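You operate a simulated robot arm through the tools that you are given. There is no shell and no other tool. Be economical: measure what you need, move in short steps, check, and stop when the job is done.

You run a simulated robot arm. Do the job below in one go: nothing can be reset, and whatever is moved stays where it is left.

Task
Tamp the open carrot tray level on the turn plate, then turn it a quarter.
Fine: use the tamper from the long drawer, put it back in and shut the drawer; spill nothing. Where these are worked on the way, their far stop is far enough and under half their travel is too little: long drawer.

It is judged by the outcome, as a careful person would: the job done as asked, and still so three seconds after it is handed in. It fails if anything else is knocked over, pushed out of place, dropped, spilled or broken.

Robot
A 7-joint arm with a two-finger gripper on a trunk, on a base that drives. Base frame: it is fixed to the floor where the robot stands at the start and does not move with it; the origin is under the middle of the robot, x ahead of it, y to its left, z up; the surface under the hand at the start is at about z = 850. Lengths are in mm, angles in degrees, forces in N, time in s.
With the tool pointing down near the work surface it reaches from about 360 to 780 mm from the robot's upright axis, wherever it stands. Its first joint turns from -143.0 to 143.0 degrees. Places, roughly: inside of the long drawer [700, 100, 700]; long drawer [700, 100, 800]; top of the turn plate [400, 600, 900]; turn plate [400, 600, 900]. Payload 2.45 kg.
The tool frame sits at the grasp point between the pads (the TCP): z along the fingers, y along the line on which they close. The tips reach 26 mm beyond it. The gripper opens to 96 mm. The gripper's body begins 69 mm behind the TCP.
Orientation is that of the tool frame in the base frame, as a unit quaternion [w, x, y, z]. With the fingers straight down and closing along the base's y, the tool's x points along the base's -x, its y along +y and its z along -z.

Tools
- The arm moves only by the tool servo_tool. Its argument "targets" is a list of rows, each a list of 2 entries, a list of its own where there are three numbers: the shift along the tool's x, y, z in mm, then the turn, a rotation vector about the tool's x, y, z in degrees. In form: [[[dx, dy, dz], [ax, ay, az]], ...]. A call has 1 to 12 rows; each row shifts and turns the commanded pose from where the row before left it, along the tool's axes as they then stand. "hand" is the gripper command, from -1 (shut) to 1 (fully open), values between in proportion, set as the call begins (left out, the last holds). A row lasts 0.2 s, in which the tool goes at most 50 mm and 8.6 degrees; a call with a longer step from one row to the next is refused whole, and so is a gripper value outside its range. A pose out of reach is approached as far as the arm can. The call stops where the force on the tool passes 80 N (or 10 N more than at its start, if that is more) or the arm is blocked; 0.2 s more then pass. The fingers move at their own pace and stop on an object; they squeeze with about 28 N. The grip force told is the motor's: it shows also when the fingers shut on nothing. Time passes only in rows, and 0.2 s behind the last, so rows that do not move let the fingers close. The reply holds the time, the measured pose of the TCP, the force on the tool along the base axes, the opening and the grip force, in the units named above and with some noise, with the torque about the TCP (base axes, N m) and any sound that the robot's microphone picked up.
- Cameras (640 x 400 px; columns grow to the right, rows downward): "scene" is now at [24.1, 189.2, 1515.4]; the picture's right is [0.07, -1.00, 0.00], its down [-0.79, -0.05, -0.62] and it looks along [0.62, 0.04, -0.79] (base axes); focal length 264 px, centre (320, 200). "wrist" rides on the gripper at [82, 3, -98] in the tool frame; the picture's right is [-0.04, 1.00, 0.00], its down [-0.73, -0.03, -0.68] and it looks along [-0.68, -0.03, 0.73] (tool axes); focal length 256 px, centre (320, 200). There is no depth. A picture from a camera that has moved, and an enlarged one, comes with that camera's place and axes in the base frame and with its lens.
- grab_frame(camera): a new picture of that camera. No time passes.
- lift_body(by): slides the trunk up (or, below 0, down) by that many mm; the arm and the scene camera ride with it, the base frame stays. It gives what a move gives, with no picture.
- drive_base(legs): drives the robot by 1 to 6 legs, each [ahead, turn to the left] in mm and degrees, along the robot's own axes; the way and the turn of a leg run together, so that a leg with both is an arc; at most 1500 mm and 180 degrees a leg. The arm and the cameras ride along, it lands a little off, and it stops where it bumps. It gives what a move gives.
- aim_head(pan, tilt): turns the head with the scene camera to pan (to the left, within 155 degrees either way) and tilt (down, from -29 to 69), counted from straight ahead of the robot. It gives what a move gives.
- zoom(camera, box): a new picture of the part [left, top, right, bottom] of that camera's present view, enlarged. No time passes.
- hand_in(): hands the job in; it is judged then, once.

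Go step by step. Nothing tells you exact positions but the pictures and the camera data: compare them with the known pose of the tool, close in by small moves and look again before you grip or let go. The budget is 120 turns and 98 pictures, counting those below and the enlarged ones. Unless the task says otherwise, let go and move clear before handing in, and close with one line.

The tools are called after "Request:" as a command line: name --argument value ..., lists and objects as JSON in quotes. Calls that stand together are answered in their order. servo_tool: Moves the arm, as the interface text tells. Its arguments: {"type":"object","properties":{"targets":{"type":"array","items":{"type":"array"}},"hand":{"type":"number"}},"required":["targets"]} The other tools are called the same way: lift_body (by) slides the trunk up or down; drive_base (legs) drives the base; aim_head (pan, tilt) turns the head that bears the scene camera; grab_frame (camera) takes a picture; zoom (camera, box) takes an enlarged picture of a part of a camera's view; hand_in () hands the job in.

At the start:

```text
time: 0.0
eef_pos: [442.3, 414.2, 1154.7]
tool_rot: [0.0, 0.0, 1.0, 0.0]
wrist_force: [-0.3, 0.6, 0.1]
ft_torque: [-0.01, -0.01, 0.0]
opening: 96.0
grip_force: 0.0
trunk travel left (down, up): [-575.0, 65.0]
robot x, y, heading: [3.5, 1.0, 0.0]
head pan, tilt: [3.8, 51.9]
```

scene: 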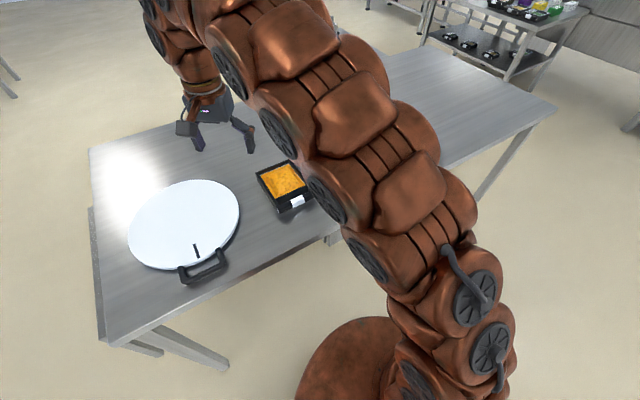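
wrist: 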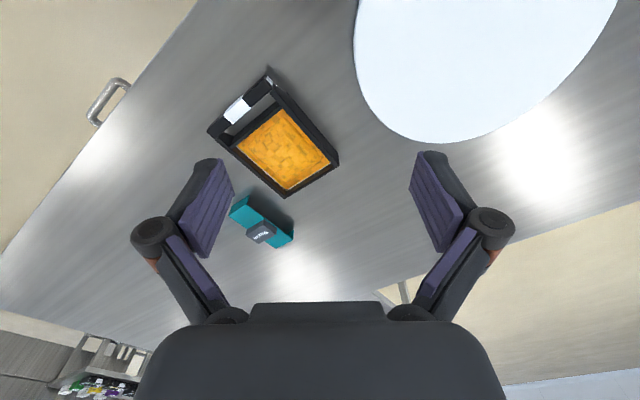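

I see the turn plate near [400,590], the carrot tray near [590,340] on a table turned about 34°, and a drawer handle near [524,33]. I'll look closer first.

Request:
zoom --camera "wrist" --box '[80, 50, 360, 260]'

Request:
zoom --camera "scene" --box '[80, 130, 360, 305]'

```text
1.90 times, centred on (220, 155) of wrist
camera zoom: at [359.2, 416.4, 1251.1], right [0.04, 1.0, 0.0], down [0.73, -0.03, 0.68], along [0.68, -0.03, -0.73], focal length 488 px, centre (510, 286)
```

zoom: 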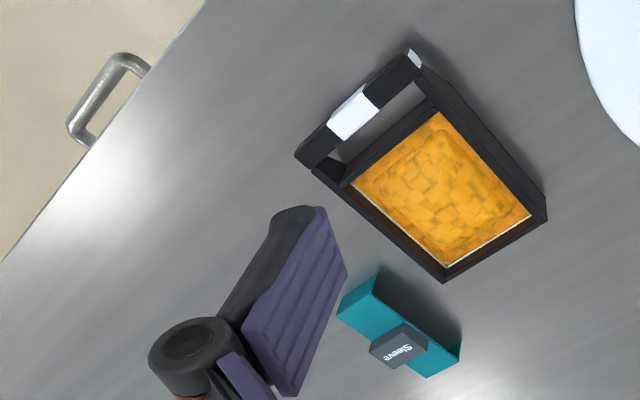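

```text
2.29 times, centred on (220, 218) of scene
camera zoom: at [24.1, 189.2, 1515.4], right [0.07, -1.0, 0.0], down [-0.79, -0.05, -0.62], along [0.62, 0.04, -0.79], focal length 604 px, centre (549, 160)
```

zoom: 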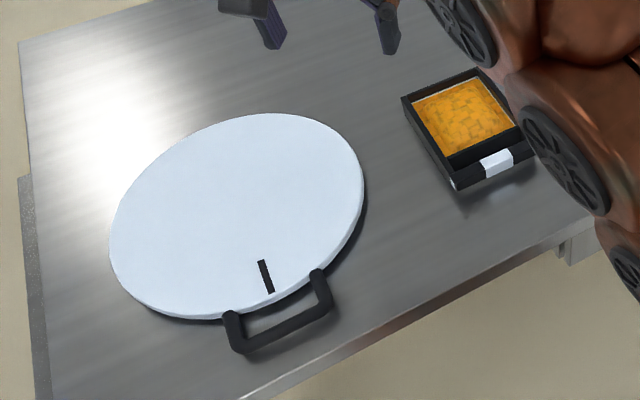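

The tray is about 125 x 165 mm, turned about 35° like the table, with a bar handle on its near side. I'll bring the wrist camera to look at it from the drawer side.

Request:
servo_tool --targets '[[[5.4, -37.8, 15], [0, 0, 0]], [[5.4, -37.8, 15], [0, 0, 0]], [[5.4, -37.8, 15], [0, 0, 0]], [[5.4, -37.8, 15], [0, 0, 0]], [[5.4, -37.8, 15], [0, 0, 0]], [[0, 0, 0], [0, 0, -7]], [[0, 0, 0], [0, 0, -7]], [[0, 0, 0], [0, 0, -7]], [[0, 0, 0], [0, 0, -7]], [[0, 0, 0], [0, 0, -7]]]'

Request:
grab_frame --camera "wrist"

Request:
grab_frame --camera "scene"

```text
time: 2.2
eef_pos: [413.8, 224.5, 1079.3]
tool_rot: [0.001, -0.3, 0.954, 0.0]
wrist_force: [-0.9, -0.1, 0.6]
ft_torque: [-0.03, -0.02, -0.02]
opening: 96.1
grip_force: 0.1
trunk travel left (down, up): [-575.0, 65.0]
robot x, y, heading: [-1.5, 0.4, 0.2]
head pan, tilt: [3.8, 51.9]
```

```text
93 pictures are left
camera wrist: at [345.2, 179.4, 1176.6], right [-0.54, 0.84, 0.0], down [0.62, 0.4, 0.68], along [0.57, 0.37, -0.73], focal length 256 px, centre (320, 200)
```

wrist: 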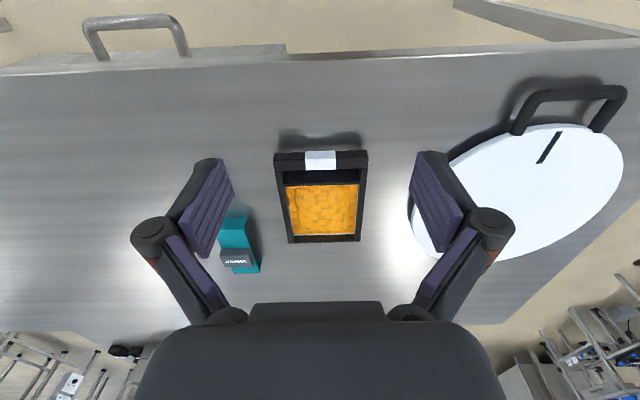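

```text
92 pictures are left
camera scene: at [24.0, 189.1, 1515.5], right [0.07, -1.0, 0.0], down [-0.79, -0.05, -0.62], along [0.62, 0.04, -0.79], focal length 264 px, centre (320, 200)
```

scene: 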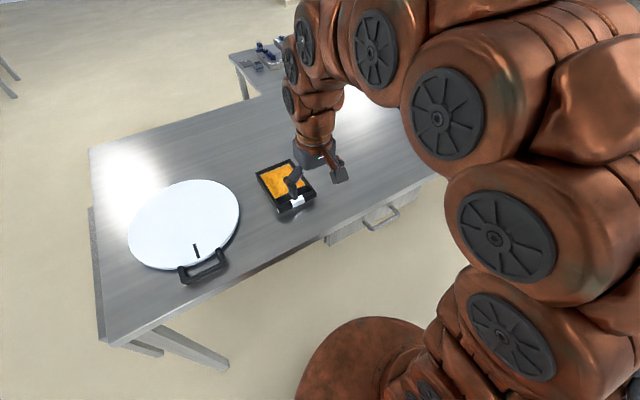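

The view is upside down but clear. I'll enlarge the tray, and the drawer in the scene view.

Request:
zoom --camera "wrist" --box '[210, 110, 420, 260]'

Request:
zoom --camera "scene" --box '[230, 130, 450, 260]'

```text
2.67 times, centred on (315, 185) of wrist
camera zoom: at [345.2, 179.4, 1176.6], right [-0.54, 0.84, 0.0], down [0.62, 0.4, 0.68], along [0.57, 0.37, -0.73], focal length 683 px, centre (333, 240)
```

zoom: 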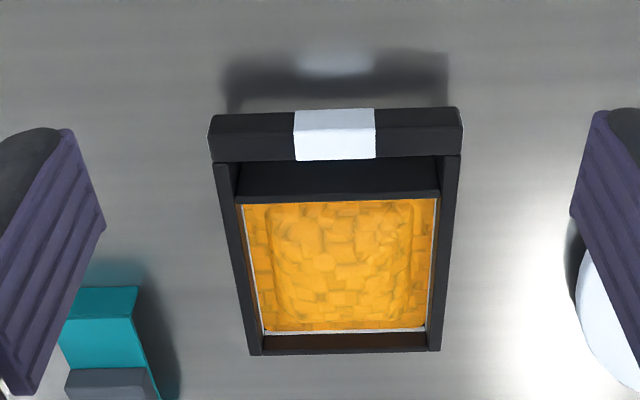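

```text
2.91 times, centred on (340, 195) of scene
camera zoom: at [24.0, 189.1, 1515.5], right [0.07, -1.0, 0.0], down [-0.79, -0.05, -0.62], along [0.62, 0.04, -0.79], focal length 769 px, centre (262, 214)
```

zoom: 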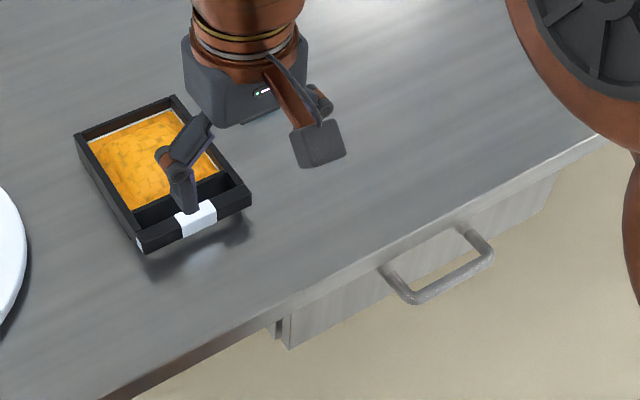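

The bar sits near [513,290,884], with a gap between it and the tray wall. I'll move over it and turn so the fingers close across the bar.

Request:
servo_tool --targets '[[[-40, 0, 0], [0, 0, -8.2]], [[0, 0, 0], [0, 0, -8.2]], [[0, 0, 0], [0, 0, -8.2]], [[0, 0, 0], [0, 0, -8.2]], [[0, 0, 0], [0, 0, -8.2]], [[0, 0, 0], [0, 0, -8.2]], [[0, 0, 0], [0, 0, -8.2]], [[0, 0, 0], [0, 0, -8.2]], [[0, 0, 0], [0, 0, -8.2]], [[0, 0, 0], [0, 0, -8.2]], [[0, -38, 20], [0, 0, -8]], [[0, -38, 20], [0, 0, 0]]]'

Request:
grab_frame --camera "wrist"

Request:
grab_frame --camera "scene"

```text
time: 4.8
eef_pos: [512.5, 286.0, 1038.6]
tool_rot: [0.001, 0.887, -0.461, 0.0]
wrist_force: [-0.3, 0.1, -0.4]
ft_torque: [0.02, -0.01, -0.03]
opening: 96.3
grip_force: 0.1
trunk travel left (down, up): [-575.0, 65.0]
robot x, y, heading: [-3.8, 1.4, 0.0]
head pan, tilt: [3.8, 51.9]
```

```text
89 pictures are left
camera wrist: at [554.7, 217.2, 1135.8], right [-0.84, -0.54, 0.0], down [-0.4, 0.62, 0.68], along [-0.37, 0.57, -0.73], focal length 256 px, centre (320, 200)
```

wrist: 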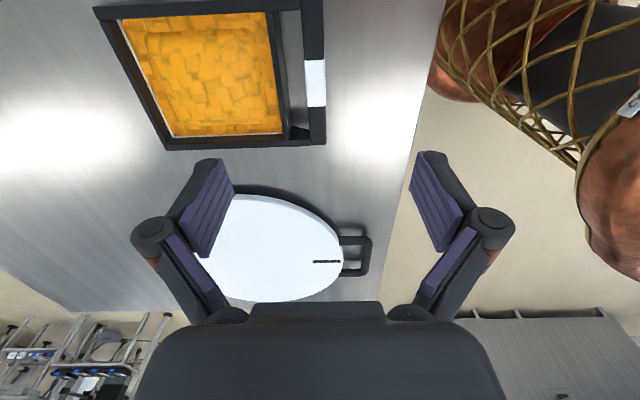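

```text
88 pictures are left
camera scene: at [23.6, 188.7, 1515.5], right [0.07, -1.0, 0.0], down [-0.79, -0.05, -0.62], along [0.62, 0.04, -0.79], focal length 264 px, centre (320, 200)
```

scene: 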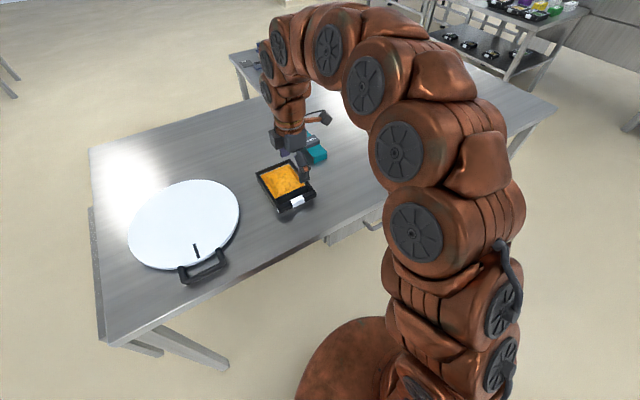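

Good view. I'll enlarge the bar region to confirm the gap.

Request:
zoom --camera "wrist" --box '[220, 0, 360, 160]'

```text
2.50 times, centred on (290, 80) of wrist
camera zoom: at [554.7, 217.2, 1135.8], right [-0.84, -0.54, 0.0], down [-0.4, 0.62, 0.68], along [-0.37, 0.57, -0.73], focal length 640 px, centre (395, 500)
```

zoom: 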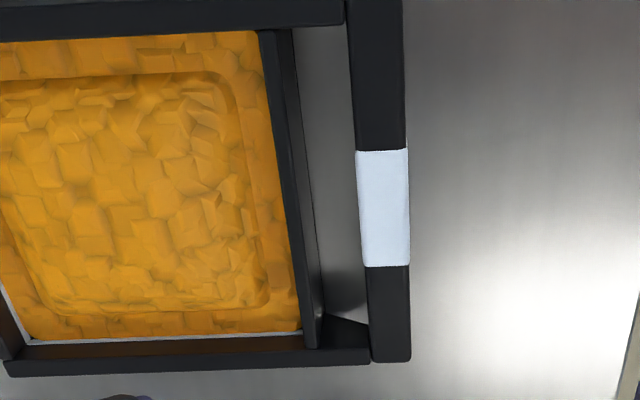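

The gap is about 18 mm and the bar about 18 mm wide. I'll partly close to 28 mm, correct by about 2 mm and go down to just above.

Request:
servo_tool --targets '[[[-2, -2.3, 0], [0, 0, 0]], [[0, 0, 35], [0, 0, 0]], [[0, 0, 35], [0, 0, 0]], [[0, 0, 33], [0, 0, 0]], [[0, 0, 0], [0, 0, 0]]]' --hand -0.4

Request:
grab_frame --camera "wrist"

Request:
zoom --camera "scene" --box '[240, 120, 350, 220]'

```text
time: 6.0
eef_pos: [513.8, 289.4, 935.7]
tool_rot: [0.0, 0.887, -0.462, 0.0]
wrist_force: [1.2, -0.2, 1.3]
ft_torque: [-0.04, 0.0, -0.03]
opening: 29.0
grip_force: 0.1
trunk travel left (down, up): [-575.0, 65.0]
robot x, y, heading: [0.6, -2.0, 0.0]
head pan, tilt: [3.8, 51.9]
```

```text
86 pictures are left
camera wrist: at [556.6, 219.8, 1034.6], right [-0.84, -0.54, 0.0], down [-0.4, 0.62, 0.68], along [-0.37, 0.57, -0.73], focal length 256 px, centre (320, 200)
```

wrist: 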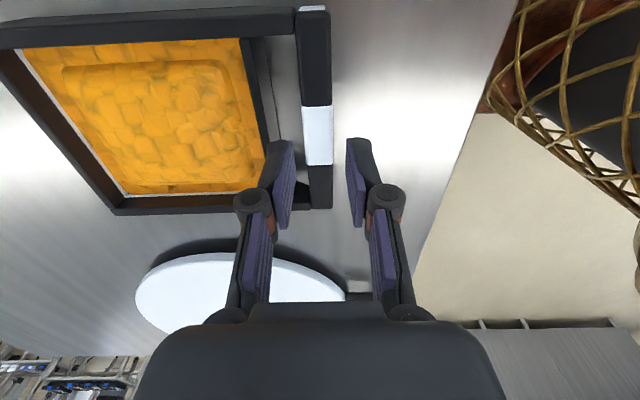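

```text
4.00 times, centred on (295, 170) of scene
camera zoom: at [24.1, 189.2, 1515.5], right [0.07, -1.0, 0.0], down [-0.79, -0.05, -0.62], along [0.62, 0.04, -0.79], focal length 1058 px, centre (420, 320)
```

zoom: 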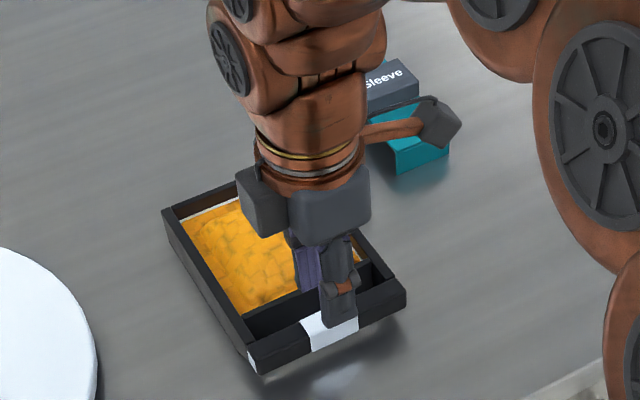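

The fingers line up with the bar on both sides. Going down onto it.

Request:
servo_tool --targets '[[[3, 0, 16], [0, 0, 0]], [[0, 0, 16], [0, 0, 0]], [[0, 0, 16], [0, 0, 0]], [[0, 0, 0], [0, 0, 0]]]'

Request:
grab_frame --camera "wrist"

Request:
zoom --camera "scene" --box '[240, 120, 350, 220]'

```text
time: 7.0
eef_pos: [515.1, 284.8, 887.7]
tool_rot: [0.0, 0.887, -0.462, 0.0]
wrist_force: [-0.3, 0.2, -0.5]
ft_torque: [0.03, 0.0, -0.01]
opening: 28.6
grip_force: 0.0
trunk travel left (down, up): [-575.0, 65.0]
robot x, y, heading: [1.1, -1.7, 0.0]
head pan, tilt: [3.8, 51.9]
```

```text
84 pictures are left
camera wrist: at [558.4, 217.0, 985.4], right [-0.84, -0.54, 0.0], down [-0.4, 0.62, 0.68], along [-0.37, 0.57, -0.73], focal length 256 px, centre (320, 200)
```

wrist: 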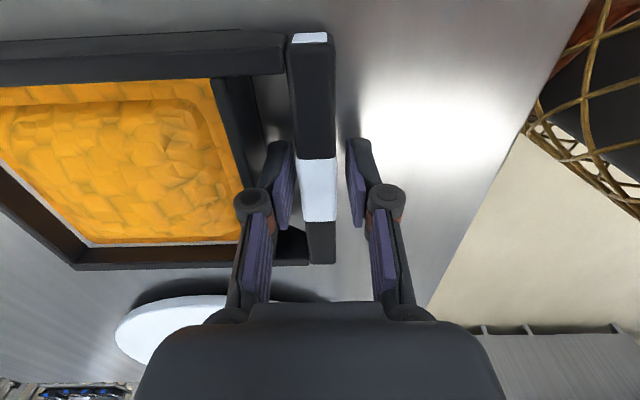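

```text
4.00 times, centred on (295, 170) of scene
camera zoom: at [24.1, 189.1, 1515.5], right [0.07, -1.0, 0.0], down [-0.79, -0.05, -0.62], along [0.62, 0.04, -0.79], focal length 1058 px, centre (420, 320)
```

zoom: 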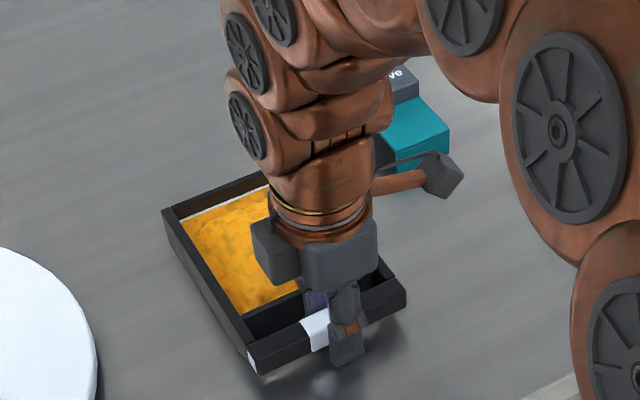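

The fingers straddle the bar at its label. Closing, then a small test lift.

Request:
servo_tool --targets '[[[0, 0, 0], [0, 0, 0]], [[0, 0, 0], [0, 0, 0]], [[0, 0, 0], [0, 0, 0]]]' --hand -1

Request:
servo_tool --targets '[[[0, 0, -3], [0, 0, 0]], [[0, 0, -3], [0, 0, 0]], [[0, 0, -4], [0, 0, 0]], [[0, 0, 0], [0, 0, 0]]]'

Request:
grab_frame --camera "wrist"

Request:
zoom --camera "scene" --box '[240, 120, 350, 220]'

```text
time: 7.8
eef_pos: [515.0, 285.6, 888.3]
tool_rot: [0.0, 0.887, -0.463, 0.0]
wrist_force: [1.6, 2.2, 1.4]
ft_torque: [0.01, -0.04, 0.04]
opening: 17.0
grip_force: 28.4
trunk travel left (down, up): [-575.0, 65.0]
robot x, y, heading: [-1.5, 0.1, -0.1]
head pan, tilt: [3.8, 51.9]
```

```text
time: 8.8
eef_pos: [516.5, 288.0, 896.8]
tool_rot: [0.0, 0.887, -0.462, 0.0]
wrist_force: [-0.5, 0.6, -2.1]
ft_torque: [-0.16, 0.18, 0.01]
opening: 17.1
grip_force: 28.2
trunk travel left (down, up): [-575.0, 65.0]
robot x, y, heading: [1.9, -0.8, -0.1]
head pan, tilt: [3.8, 51.9]
```

```text
82 pictures are left
camera wrist: at [557.8, 218.1, 995.0], right [-0.84, -0.54, 0.0], down [-0.4, 0.62, 0.68], along [-0.37, 0.57, -0.73], focal length 256 px, centre (320, 200)
```

wrist: 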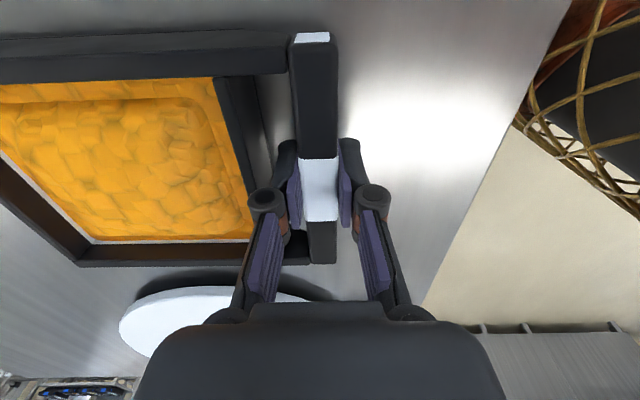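

```text
4.00 times, centred on (295, 170) of scene
camera zoom: at [24.2, 189.2, 1515.4], right [0.07, -1.0, 0.0], down [-0.79, -0.05, -0.62], along [0.62, 0.04, -0.79], focal length 1058 px, centre (420, 320)
```

zoom: 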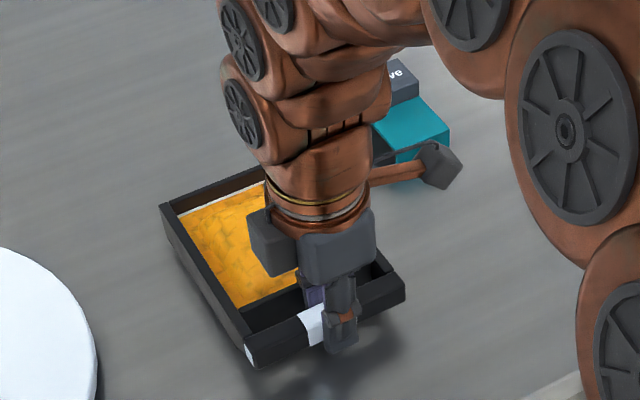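

The tray is light and stayed with the grip. Lifting further and checking that it's level.

Request:
servo_tool --targets '[[[0, 0, -8], [0, 0, 0]], [[0, 0, -12], [0, 0, 0]], [[0, 0, -15], [0, 0, 0]], [[0, 0, -15], [0, 0, 0]], [[0, 0, -15], [0, 0, 0]], [[0, 0, -8], [0, 0, 0]], [[0, 0, 0], [0, 0, 0]]]'

Request:
grab_frame --camera "wrist"

Request:
grab_frame --camera "scene"

```text
time: 10.4
eef_pos: [515.2, 285.8, 971.8]
tool_rot: [0.0, 0.887, -0.461, 0.0]
wrist_force: [-0.3, -0.7, -2.3]
ft_torque: [-0.09, 0.17, -0.01]
opening: 17.3
grip_force: 27.9
trunk travel left (down, up): [-575.0, 65.0]
robot x, y, heading: [-0.3, 2.2, 0.2]
head pan, tilt: [3.8, 51.9]
```

```text
80 pictures are left
camera wrist: at [558.8, 217.6, 1068.8], right [-0.84, -0.54, 0.0], down [-0.4, 0.62, 0.68], along [-0.37, 0.57, -0.73], focal length 256 px, centre (320, 200)
```

wrist: 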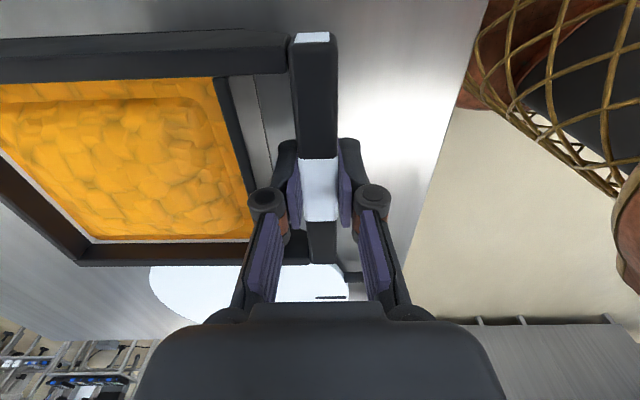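

```text
79 pictures are left
camera scene: at [24.2, 189.2, 1515.4], right [0.07, -1.0, 0.0], down [-0.79, -0.05, -0.62], along [0.62, 0.04, -0.79], focal length 264 px, centre (320, 200)
```

scene: 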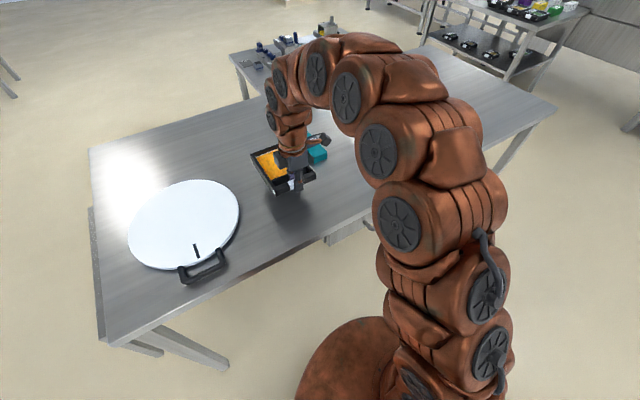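

The tray hangs level (about 230 g). I triangulate the plate top at z≈874, centre ≈[425,610]. Carrying the tray gently above the plate.

Request:
servo_tool --targets '[[[-12, -1, 0], [0, 0, 0]], [[-22, -2, 0], [0, 0, 0]], [[-30, -2, 0], [0, 0, 0]], [[-32, -3, 0], [0, 0, 0]], [[-32, -3, 0], [0, 0, 0]], [[-32, -3, 0], [0, 0, 0]], [[-32, -3, 0], [0, 0, 0]], [[-32, -2, 0], [0, 0, 0]], [[-32, -2, 0], [0, 0, 0]], [[-28, -2, 0], [0, 0, 0]], [[-20, -1, 0], [0, 0, 0]], [[-13, -1, 0], [0, 0, 0]]]'

Request:
grab_frame --camera "wrist"

Request:
grab_frame --camera "scene"

```text
time: 13.0
eef_pos: [355.3, 560.6, 971.0]
tool_rot: [0.0, 0.887, -0.462, -0.001]
wrist_force: [0.4, -0.8, -2.8]
ft_torque: [-0.13, 0.18, -0.01]
opening: 17.4
grip_force: 28.0
trunk travel left (down, up): [-575.0, 65.0]
robot x, y, heading: [2.6, -1.7, 0.2]
head pan, tilt: [3.8, 51.9]
```

```text
78 pictures are left
camera wrist: at [397.1, 491.5, 1068.9], right [-0.84, -0.54, 0.0], down [-0.4, 0.62, 0.68], along [-0.37, 0.57, -0.73], focal length 256 px, centre (320, 200)
```

wrist: 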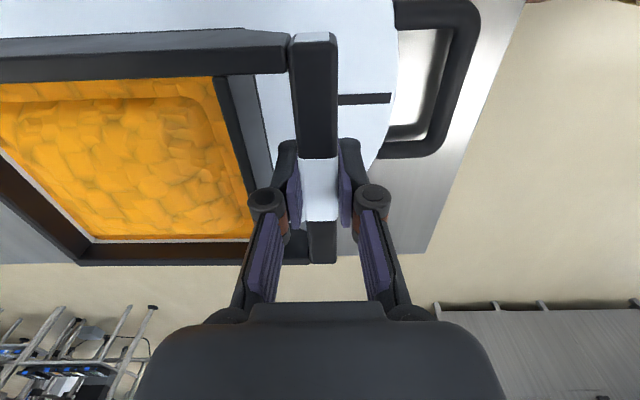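

```text
77 pictures are left
camera scene: at [24.1, 189.3, 1515.4], right [0.07, -1.0, 0.0], down [-0.79, -0.05, -0.62], along [0.62, 0.04, -0.79], focal length 264 px, centre (320, 200)
```

scene: 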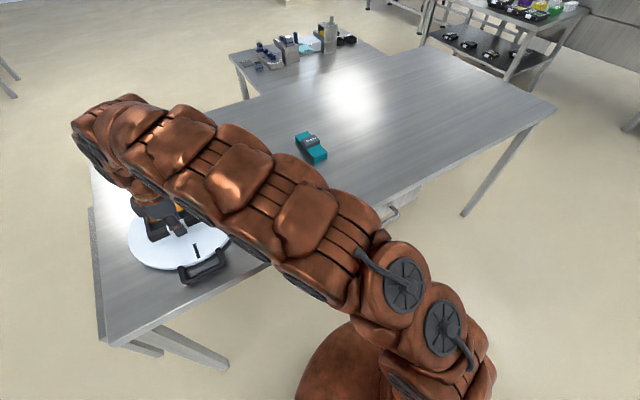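

The tray is over the plate's centre. Lowering to a little above contact, then in small steps.

Request:
servo_tool --targets '[[[0, 0, 10], [0, 0, 0]], [[0, 0, 15], [0, 0, 0]], [[0, 0, 15], [0, 0, 0]], [[0, 0, 8], [0, 0, 0]], [[0, 0, 3], [0, 0, 0]], [[0, 0, 0], [0, 0, 0]]]'

Request:
servo_tool --targets '[[[0, 0, 2], [0, 0, 0]], [[0, 0, 1.5], [0, 0, 0]], [[0, 0, 0], [0, 0, 0]]]'

Request:
servo_tool --targets '[[[0, 0, 1.5], [0, 0, 0]], [[0, 0, 1.5], [0, 0, 0]], [[0, 0, 0], [0, 0, 0]]]'

Request:
grab_frame --camera "wrist"

```text
time: 14.4
eef_pos: [353.3, 560.4, 918.4]
tool_rot: [0.0, 0.887, -0.462, 0.0]
wrist_force: [-0.6, -0.2, -2.6]
ft_torque: [-0.15, 0.19, -0.01]
opening: 17.0
grip_force: 27.8
trunk travel left (down, up): [-575.0, 65.0]
robot x, y, heading: [2.1, 0.8, 0.2]
head pan, tilt: [3.8, 51.9]
```

```text
time: 15.2
eef_pos: [354.1, 561.7, 916.0]
tool_rot: [0.0, 0.887, -0.462, 0.0]
wrist_force: [0.0, -0.8, -2.9]
ft_torque: [-0.12, 0.2, 0.01]
opening: 17.4
grip_force: 28.1
trunk travel left (down, up): [-575.0, 65.0]
robot x, y, heading: [1.9, 2.9, -0.4]
head pan, tilt: [3.8, 51.9]
```

```text
time: 16.0
eef_pos: [352.7, 560.8, 914.5]
tool_rot: [0.0, 0.887, -0.462, 0.001]
wrist_force: [0.6, 1.1, -0.5]
ft_torque: [0.1, -0.02, -0.03]
opening: 17.0
grip_force: 28.0
trunk travel left (down, up): [-575.0, 65.0]
robot x, y, heading: [1.0, 0.2, 0.1]
head pan, tilt: [3.8, 51.9]
```

```text
76 pictures are left
camera wrist: at [396.4, 492.0, 1010.2], right [-0.84, -0.54, 0.0], down [-0.4, 0.62, 0.68], along [-0.37, 0.57, -0.73], focal length 256 px, centre (320, 200)
```

wrist: 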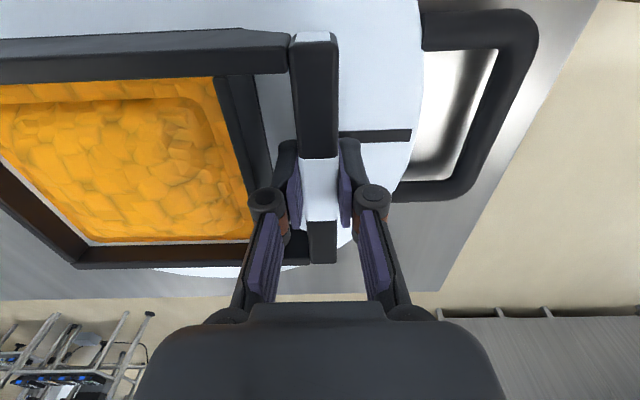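

Contact is made: the weight and torque have come off the tool. Opening slightly and rising clear.

Request:
servo_tool --targets '[[[0, 0, 0], [0, 0, 0]], [[0, 0, 0], [0, 0, 0]], [[0, 0, 0], [0, 0, 0]]]' --hand -0.42

Request:
servo_tool --targets '[[[0, 0, -20], [0, 0, 0]], [[0, 0, -30], [0, 0, 0]], [[0, 0, -40], [0, 0, 0]], [[0, 0, -40], [0, 0, 0]], [[40, 0, -10], [0, 0, 0]], [[45, 0, 0], [0, 0, 0]], [[45, 0, 0], [0, 0, 0]]]'

Request:
grab_frame --camera "wrist"

Request:
grab_frame --camera "scene"

```text
time: 16.8
eef_pos: [353.2, 560.4, 912.7]
tool_rot: [0.0, 0.887, -0.462, 0.0]
wrist_force: [0.4, -0.1, 0.1]
ft_torque: [-0.04, -0.01, 0.01]
opening: 27.8
grip_force: 0.0
trunk travel left (down, up): [-575.0, 65.0]
robot x, y, heading: [-3.8, 0.0, 0.2]
head pan, tilt: [3.8, 51.9]
```

```text
time: 18.4
eef_pos: [429.8, 456.1, 1052.5]
tool_rot: [0.001, 0.887, -0.462, 0.001]
wrist_force: [-1.3, -0.4, -0.6]
ft_torque: [-0.06, -0.01, 0.01]
opening: 27.7
grip_force: 0.2
trunk travel left (down, up): [-575.0, 65.0]
robot x, y, heading: [3.8, -2.1, -0.0]
head pan, tilt: [3.8, 51.9]
```

```text
75 pictures are left
camera wrist: at [472.4, 386.3, 1150.2], right [-0.84, -0.54, 0.0], down [-0.4, 0.62, 0.68], along [-0.37, 0.57, -0.73], focal length 256 px, centre (320, 200)
```

wrist: 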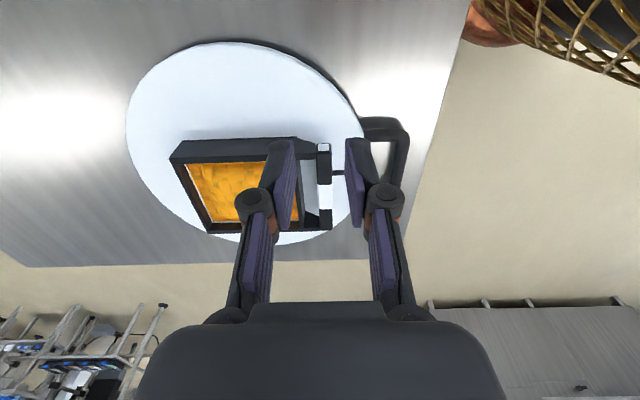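

```text
74 pictures are left
camera scene: at [23.8, 189.5, 1515.4], right [0.07, -1.0, 0.0], down [-0.79, -0.05, -0.62], along [0.62, 0.04, -0.79], focal length 264 px, centre (320, 200)
```

scene: 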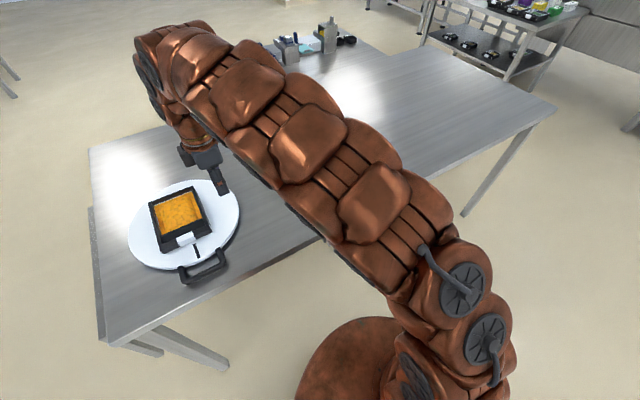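

The tray stands well on the plate. Next is the drawer: I put its handle bar's centre near [510,10,800], opening toward the robot. I want to back the robot up for room, so I look behind first.

Request:
aim_head --pan -150 --tilt 35

Request:
grab_frame --camera "scene"

Request:
aim_head --pan 150 --tilt 35

Request:
grab_frame --camera "scene"

```text
time: 20.8
eef_pos: [429.8, 455.9, 1052.7]
tool_rot: [0.0, 0.887, -0.461, 0.0]
wrist_force: [-0.6, 0.9, -0.2]
ft_torque: [-0.04, -0.01, -0.02]
opening: 27.7
grip_force: 0.1
trunk travel left (down, up): [-575.0, 65.0]
robot x, y, heading: [1.0, -0.9, -0.0]
head pan, tilt: [-150.0, 35.0]
```

```text
73 pictures are left
camera scene: at [-127.2, 140.2, 1539.7], right [-0.5, 0.87, 0.0], down [0.5, 0.29, -0.82], along [-0.71, -0.41, -0.57], focal length 264 px, centre (320, 200)
```

scene: 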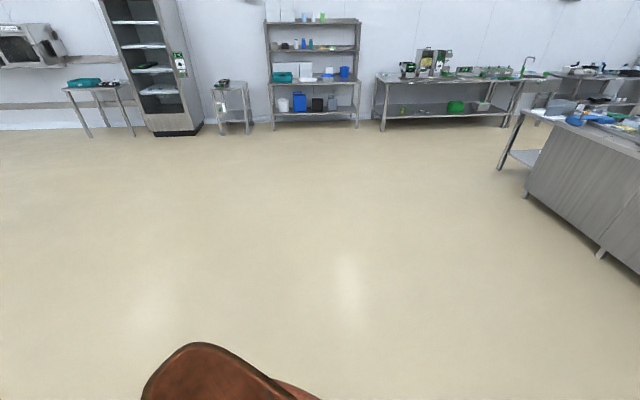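

```text
time: 24.9
eef_pos: [430.1, 455.9, 1053.1]
tool_rot: [0.0, 0.887, -0.462, 0.0]
wrist_force: [-1.1, -0.4, -0.3]
ft_torque: [0.02, 0.0, 0.0]
opening: 27.8
grip_force: 0.1
trunk travel left (down, up): [-575.0, 65.0]
robot x, y, heading: [1.3, 5.1, 0.1]
head pan, tilt: [150.0, 35.0]
```

```text
72 pictures are left
camera scene: at [-127.3, 228.3, 1539.7], right [0.5, 0.87, 0.0], down [0.5, -0.29, -0.82], along [-0.71, 0.41, -0.57], focal length 264 px, centre (320, 200)
```

scene: 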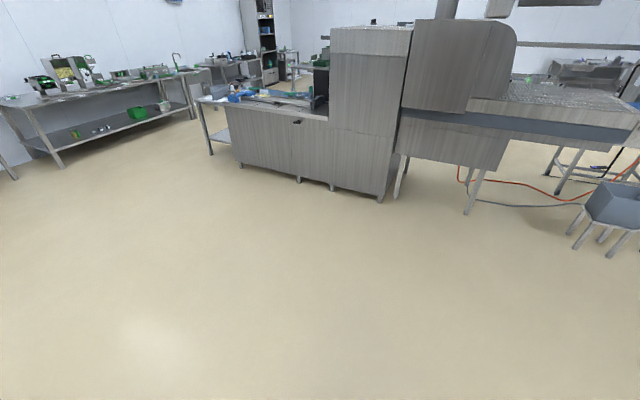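

There's plenty of free floor behind. Backing up 200 mm and pointing the head at the drawer.

Request:
drive_base --legs '[[-200, 0]]'

Request:
aim_head --pan -5 --tilt 48

Request:
grab_frame --camera "scene"

```text
time: 26.5
eef_pos: [230.0, 456.4, 1053.2]
tool_rot: [0.0, 0.887, -0.461, 0.0]
wrist_force: [-0.4, -0.4, 0.1]
ft_torque: [-0.01, 0.01, 0.0]
opening: 28.0
grip_force: 0.1
trunk travel left (down, up): [-575.0, 65.0]
robot x, y, heading: [-199.8, -4.7, 0.5]
head pan, tilt: [150.0, 35.0]
```

```text
time: 28.9
eef_pos: [228.6, 455.8, 1052.3]
tool_rot: [0.0, 0.888, -0.46, 0.0]
wrist_force: [-0.1, -0.7, -0.4]
ft_torque: [-0.01, 0.02, 0.04]
opening: 27.6
grip_force: 0.1
trunk travel left (down, up): [-575.0, 65.0]
robot x, y, heading: [-201.8, 4.3, 0.3]
head pan, tilt: [-5.0, 48.0]
```

```text
71 pictures are left
camera scene: at [-172.3, 177.2, 1520.7], right [-0.08, -1.0, 0.0], down [-0.74, 0.06, -0.67], along [0.67, -0.06, -0.74], focal length 264 px, centre (320, 200)
```

scene: 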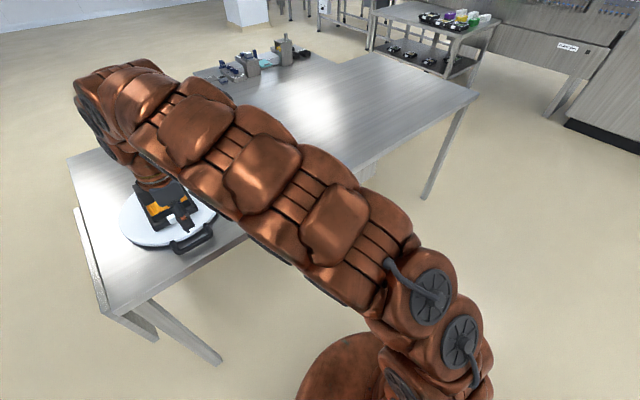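

Moving the arm to a place above the drawer handle.

Request:
servo_tool --targets '[[[45, 2.3, 0], [0, 0, 0]], [[48, 2.3, 0], [0, 0, 0]], [[48, 2.3, 0], [0, 0, 0]], [[48, 2.3, 0], [0, 0, 0]], [[48, 2.3, 0], [0, 0, 0]], [[48, 2.3, 0], [0, 0, 0]], [[48, 2.3, 0], [0, 0, 0]], [[48, 2.3, 0], [0, 0, 0]], [[48, 2.3, 10], [0, 0, 0]], [[48, 2.3, 10], [0, 0, 0]], [[40, 2, 20], [0, 0, 0]], [[9, 0, 35], [0, 0, 0]]]' --hand 0

Request:
grab_frame --camera "wrist"

Request:
grab_frame --camera "scene"

```text
time: 31.5
eef_pos: [514.0, 14.9, 980.3]
tool_rot: [0.0, 0.888, -0.46, 0.0]
wrist_force: [-0.7, 0.7, -0.1]
ft_torque: [-0.01, 0.01, 0.01]
opening: 47.7
grip_force: 0.0
trunk travel left (down, up): [-575.0, 65.0]
robot x, y, heading: [-199.4, -1.2, 0.1]
head pan, tilt: [-5.0, 48.0]
```

```text
70 pictures are left
camera wrist: at [557.0, -54.9, 1077.5], right [-0.84, -0.54, 0.0], down [-0.4, 0.62, 0.68], along [-0.37, 0.57, -0.73], focal length 256 px, centre (320, 200)
```

wrist: 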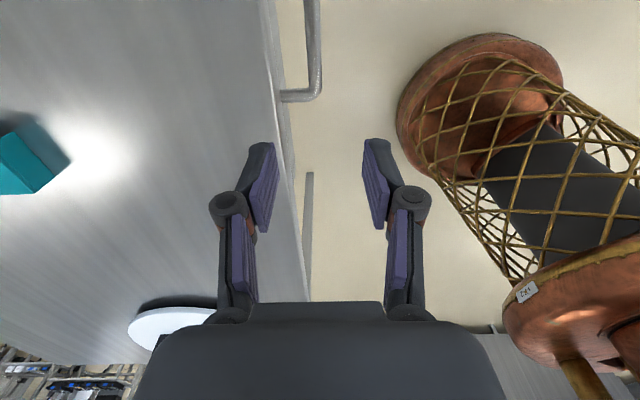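

```text
69 pictures are left
camera scene: at [-172.4, 176.8, 1520.7], right [-0.08, -1.0, 0.0], down [-0.74, 0.06, -0.67], along [0.67, -0.06, -0.74], focal length 264 px, centre (320, 200)
```

scene: 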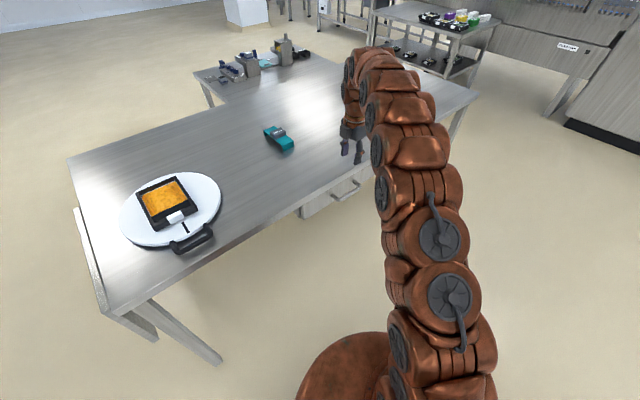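

I'll enlarge the handle in both views to pin down its place.

Request:
zoom --camera "scene" --box '[280, 140, 390, 230]'

Request:
zoom --camera "wrist" --box '[230, 0, 390, 120]'

```text
4.44 times, centred on (335, 185) of scene
camera zoom: at [-172.4, 176.8, 1520.7], right [-0.08, -1.0, 0.0], down [-0.74, 0.06, -0.67], along [0.67, -0.06, -0.74], focal length 1175 px, centre (253, 267)
```

zoom: 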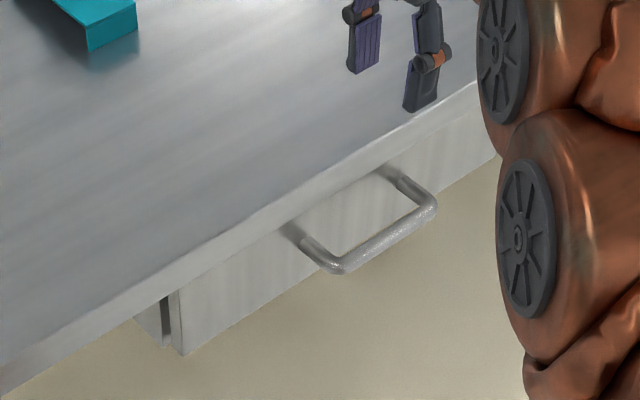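

```text
3.33 times, centred on (310, 60) of wrist
camera zoom: at [557.0, -54.9, 1077.5], right [-0.84, -0.54, 0.0], down [-0.4, 0.62, 0.68], along [-0.37, 0.57, -0.73], focal length 853 px, centre (353, 667)
```

zoom: 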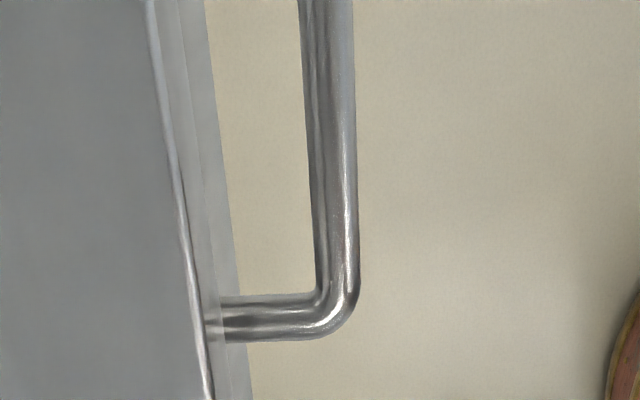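

The handle bar runs from about [499,44] to [562,-49] at z≈774, tube about 15 mm, with a 25 mm gap behind it. I'll come down to z=870 above its middle with a 30 mm opening and look.

Request:
servo_tool --targets '[[[24, -3.5, 0], [0, 0, 0]], [[0, 0, 40], [0, 0, 0]], [[0, 0, 40], [0, 0, 0]], [[0, 0, 30], [0, 0, 0]], [[0, 0, 0], [0, 0, 0]]]' --hand -0.35

Request:
grab_frame --camera "wrist"

Request:
zoom --camera "scene" --box '[280, 120, 390, 210]'

```text
time: 32.7
eef_pos: [529.7, -5.8, 868.5]
tool_rot: [0.0, 0.888, -0.461, 0.0]
wrist_force: [-0.9, 0.5, 0.2]
ft_torque: [0.01, 0.02, 0.0]
opening: 31.3
grip_force: 0.1
trunk travel left (down, up): [-575.0, 65.0]
robot x, y, heading: [-200.2, 2.0, 0.1]
head pan, tilt: [-5.0, 48.0]
```

```text
66 pictures are left
camera wrist: at [572.5, -74.2, 966.6], right [-0.84, -0.54, 0.0], down [-0.4, 0.62, 0.68], along [-0.37, 0.57, -0.73], focal length 256 px, centre (320, 200)
```

wrist: 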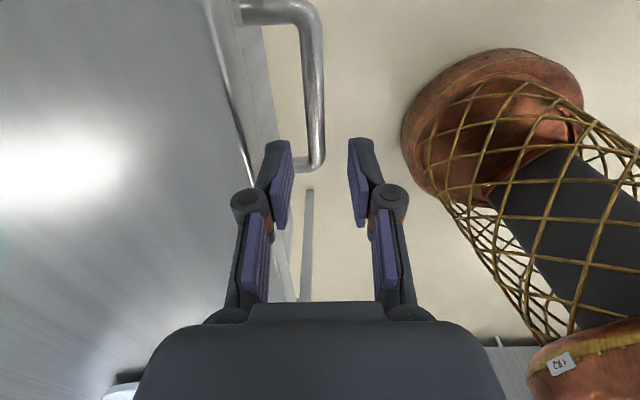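

```text
4.44 times, centred on (335, 165) of scene
camera zoom: at [-172.2, 176.8, 1520.7], right [-0.08, -1.0, 0.0], down [-0.74, 0.06, -0.67], along [0.67, -0.06, -0.74], focal length 1175 px, centre (253, 356)
```

zoom: 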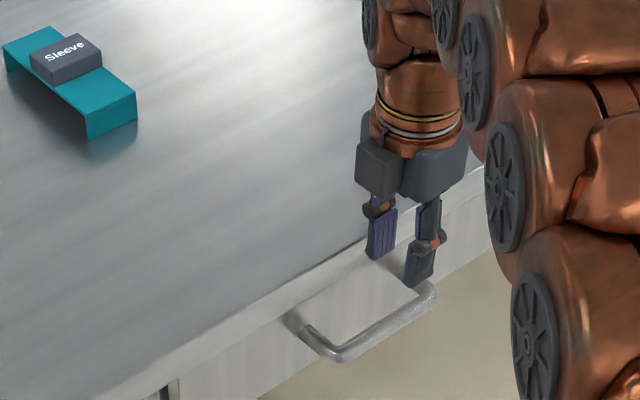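

The bar is 4 mm further in than the hand's centre. Correcting and going down until the tips are just below the bar, keeping the gripper body above the table.

Request:
servo_tool --targets '[[[3, -4, 10], [0, 0, 0]], [[0, 0, 25], [0, 0, 0]], [[0, 0, 25], [0, 0, 0]], [[0, 0, 15], [0, 0, 0]], [[0, 0, 5], [0, 0, 0]], [[0, 0, 0], [0, 0, 0]]]'

Request:
grab_frame --camera "wrist"

Request:
zoom --camera "scene" --box '[280, 120, 390, 210]'

```text
time: 34.1
eef_pos: [533.8, -6.5, 788.9]
tool_rot: [0.0, 0.888, -0.46, 0.0]
wrist_force: [0.5, 0.4, -0.3]
ft_torque: [0.0, -0.01, 0.01]
opening: 31.2
grip_force: 0.1
trunk travel left (down, up): [-575.0, 65.0]
robot x, y, heading: [-197.6, -0.7, -0.0]
head pan, tilt: [-5.0, 48.0]
```

```text
64 pictures are left
camera wrist: at [576.8, -74.3, 886.1], right [-0.84, -0.54, 0.0], down [-0.4, 0.62, 0.68], along [-0.37, 0.57, -0.73], focal length 256 px, centre (320, 200)
```

wrist: 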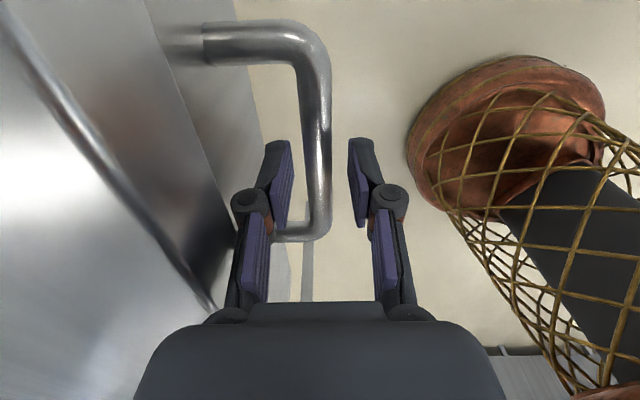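

```text
4.44 times, centred on (335, 165) of scene
camera zoom: at [-172.2, 176.8, 1520.7], right [-0.08, -1.0, 0.0], down [-0.74, 0.06, -0.67], along [0.67, -0.06, -0.74], focal length 1175 px, centre (253, 356)
```

zoom: 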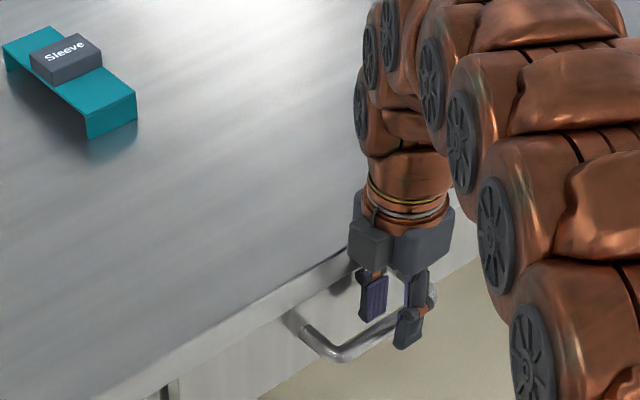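

The bar is between the fingers. Closing on it.

Request:
servo_tool --targets '[[[0, 0, 0], [0, 0, 0]], [[0, 0, 0], [0, 0, 0]], [[0, 0, 0], [0, 0, 0]]]' --hand -1

Request:
servo_tool --targets '[[[0, 8, 0], [0, 0, 0]], [[0, 12, 0], [0, 0, 0]], [[0, 20, 0], [0, 0, 0]], [[0, 0, 0], [0, 0, 0]]]'

```text
time: 34.9
eef_pos: [533.2, -5.1, 789.0]
tool_rot: [0.0, 0.888, -0.46, 0.0]
wrist_force: [1.6, 0.4, 0.1]
ft_torque: [-0.11, -0.15, -0.39]
opening: 15.7
grip_force: 41.2
trunk travel left (down, up): [-575.0, 65.0]
robot x, y, heading: [-204.2, 1.2, 0.0]
head pan, tilt: [-5.0, 48.0]
```

```text
time: 35.9
eef_pos: [500.1, -30.6, 788.3]
tool_rot: [0.001, 0.888, -0.46, -0.001]
wrist_force: [-4.4, 2.3, 1.4]
ft_torque: [-0.11, 0.06, -0.37]
opening: 15.9
grip_force: 41.8
trunk travel left (down, up): [-575.0, 65.0]
robot x, y, heading: [-198.8, -4.8, 0.3]
head pan, tilt: [-5.0, 48.0]
```

The drawer moves freely. Pulling on toward the far stop.

Request:
servo_tool --targets '[[[0, 22, 0], [0, 0, 0]], [[0, 22, 0], [0, 0, 0]], [[0, 22, 0], [0, 0, 0]], [[0, 22, 0], [0, 0, 0]], [[0, 22, 0], [0, 0, 0]], [[0, 22, 0], [0, 0, 0]], [[0, 22, 0], [0, 0, 0]], [[0, 10, 0], [0, 0, 0]], [[0, 0, 0], [0, 0, 0]]]'

Request:
grab_frame --camera "scene"

Request:
grab_frame --camera "wrist"

```text
time: 37.9
eef_pos: [366.2, -123.9, 788.6]
tool_rot: [0.001, 0.888, -0.461, 0.001]
wrist_force: [-2.1, 0.6, -0.4]
ft_torque: [-1.0, -0.68, -0.39]
opening: 15.6
grip_force: 42.3
trunk travel left (down, up): [-575.0, 65.0]
robot x, y, heading: [-201.3, 0.9, 0.3]
head pan, tilt: [-5.0, 48.0]
```

```text
62 pictures are left
camera scene: at [-172.3, 177.0, 1520.7], right [-0.08, -1.0, 0.0], down [-0.74, 0.06, -0.67], along [0.67, -0.06, -0.74], focal length 264 px, centre (320, 200)
```

scene: 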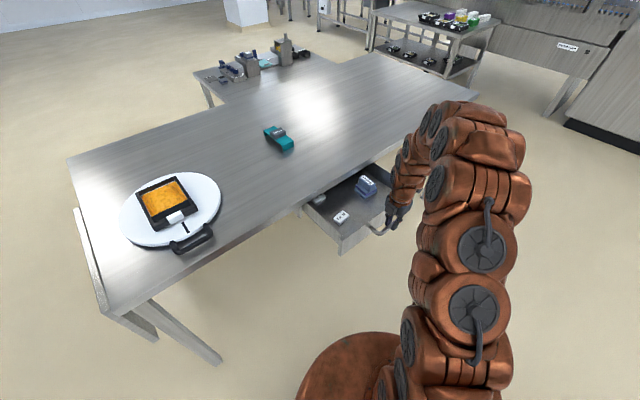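

```text
61 pictures are left
camera wrist: at [409.3, -192.2, 886.1], right [-0.84, -0.54, 0.0], down [-0.4, 0.62, 0.68], along [-0.37, 0.57, -0.74], focal length 256 px, centre (320, 200)
```

wrist: 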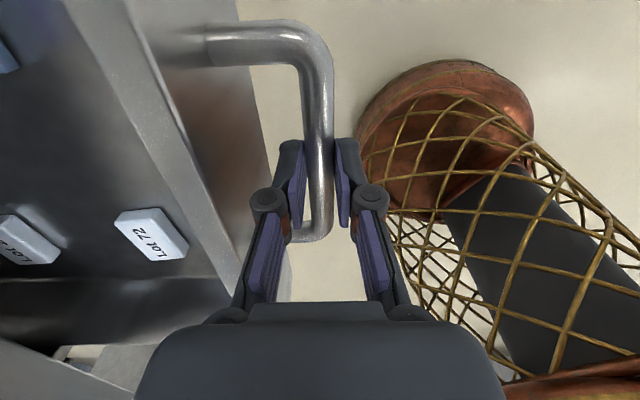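

The drawer is out about 205 mm with some labelled things inside. Pulling further, slowly.

Request:
servo_tool --targets '[[[0, 15, 0], [0, 0, 0]], [[0, 15, 0], [0, 0, 0]], [[0, 15, 0], [0, 0, 0]], [[0, 15, 0], [0, 0, 0]], [[0, 15, 0], [0, 0, 0]], [[0, 15, 0], [0, 0, 0]], [[0, 0, 0], [0, 0, 0]]]'

Request:
grab_frame --camera "scene"

```text
time: 39.5
eef_pos: [293.4, -174.9, 786.8]
tool_rot: [0.001, 0.887, -0.461, 0.0]
wrist_force: [-4.3, 4.2, 10.6]
ft_torque: [0.34, 0.29, -0.33]
opening: 15.5
grip_force: 41.4
trunk travel left (down, up): [-575.0, 65.0]
robot x, y, heading: [-204.6, 3.0, 0.1]
head pan, tilt: [-5.0, 48.0]
```

```text
60 pictures are left
camera scene: at [-172.9, 177.3, 1520.6], right [-0.08, -1.0, 0.0], down [-0.74, 0.06, -0.67], along [0.67, -0.06, -0.74], focal length 264 px, centre (320, 200)
```

scene: 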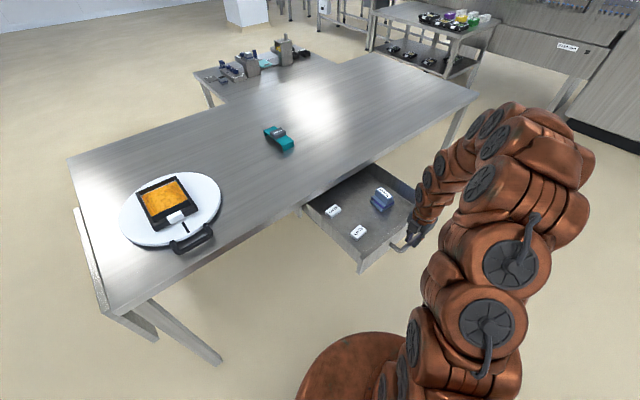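

Request:
zoom --camera "scene" --box '[290, 150, 430, 280]'

Request:
servo_tool --targets '[[[0, 12, 0], [0, 0, 0]], [[0, 12, 0], [0, 0, 0]], [[0, 12, 0], [0, 0, 0]], [[0, 0, 0], [0, 0, 0]]]'

```text
3.08 times, centred on (360, 215) of scene
camera zoom: at [-172.9, 177.3, 1520.6], right [-0.08, -1.0, 0.0], down [-0.74, 0.06, -0.67], along [0.67, -0.06, -0.74], focal length 814 px, centre (197, 154)
```

zoom: 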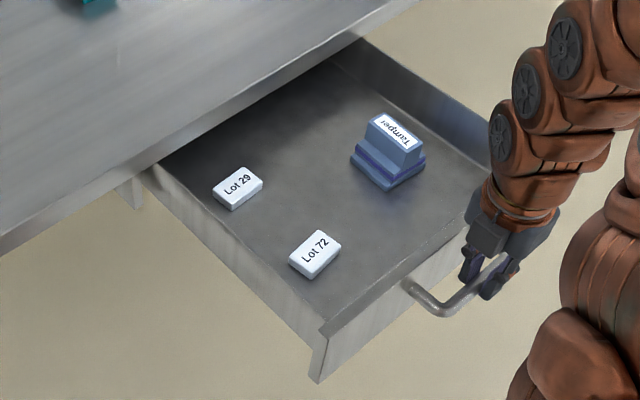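

```text
time: 40.0
eef_pos: [289.4, -176.6, 788.5]
tool_rot: [-0.005, 0.889, -0.458, 0.007]
wrist_force: [25.4, 18.4, -15.4]
ft_torque: [1.25, -0.1, -0.61]
opening: 15.9
grip_force: 41.8
trunk travel left (down, up): [-575.0, 65.0]
robot x, y, heading: [-192.4, -3.0, 0.5]
head pan, tilt: [-5.0, 48.0]
stopped in row 2: the force on the tool passed its limit at 91 N (the readings are from after the stop); the commanded pose is now the measured one
```

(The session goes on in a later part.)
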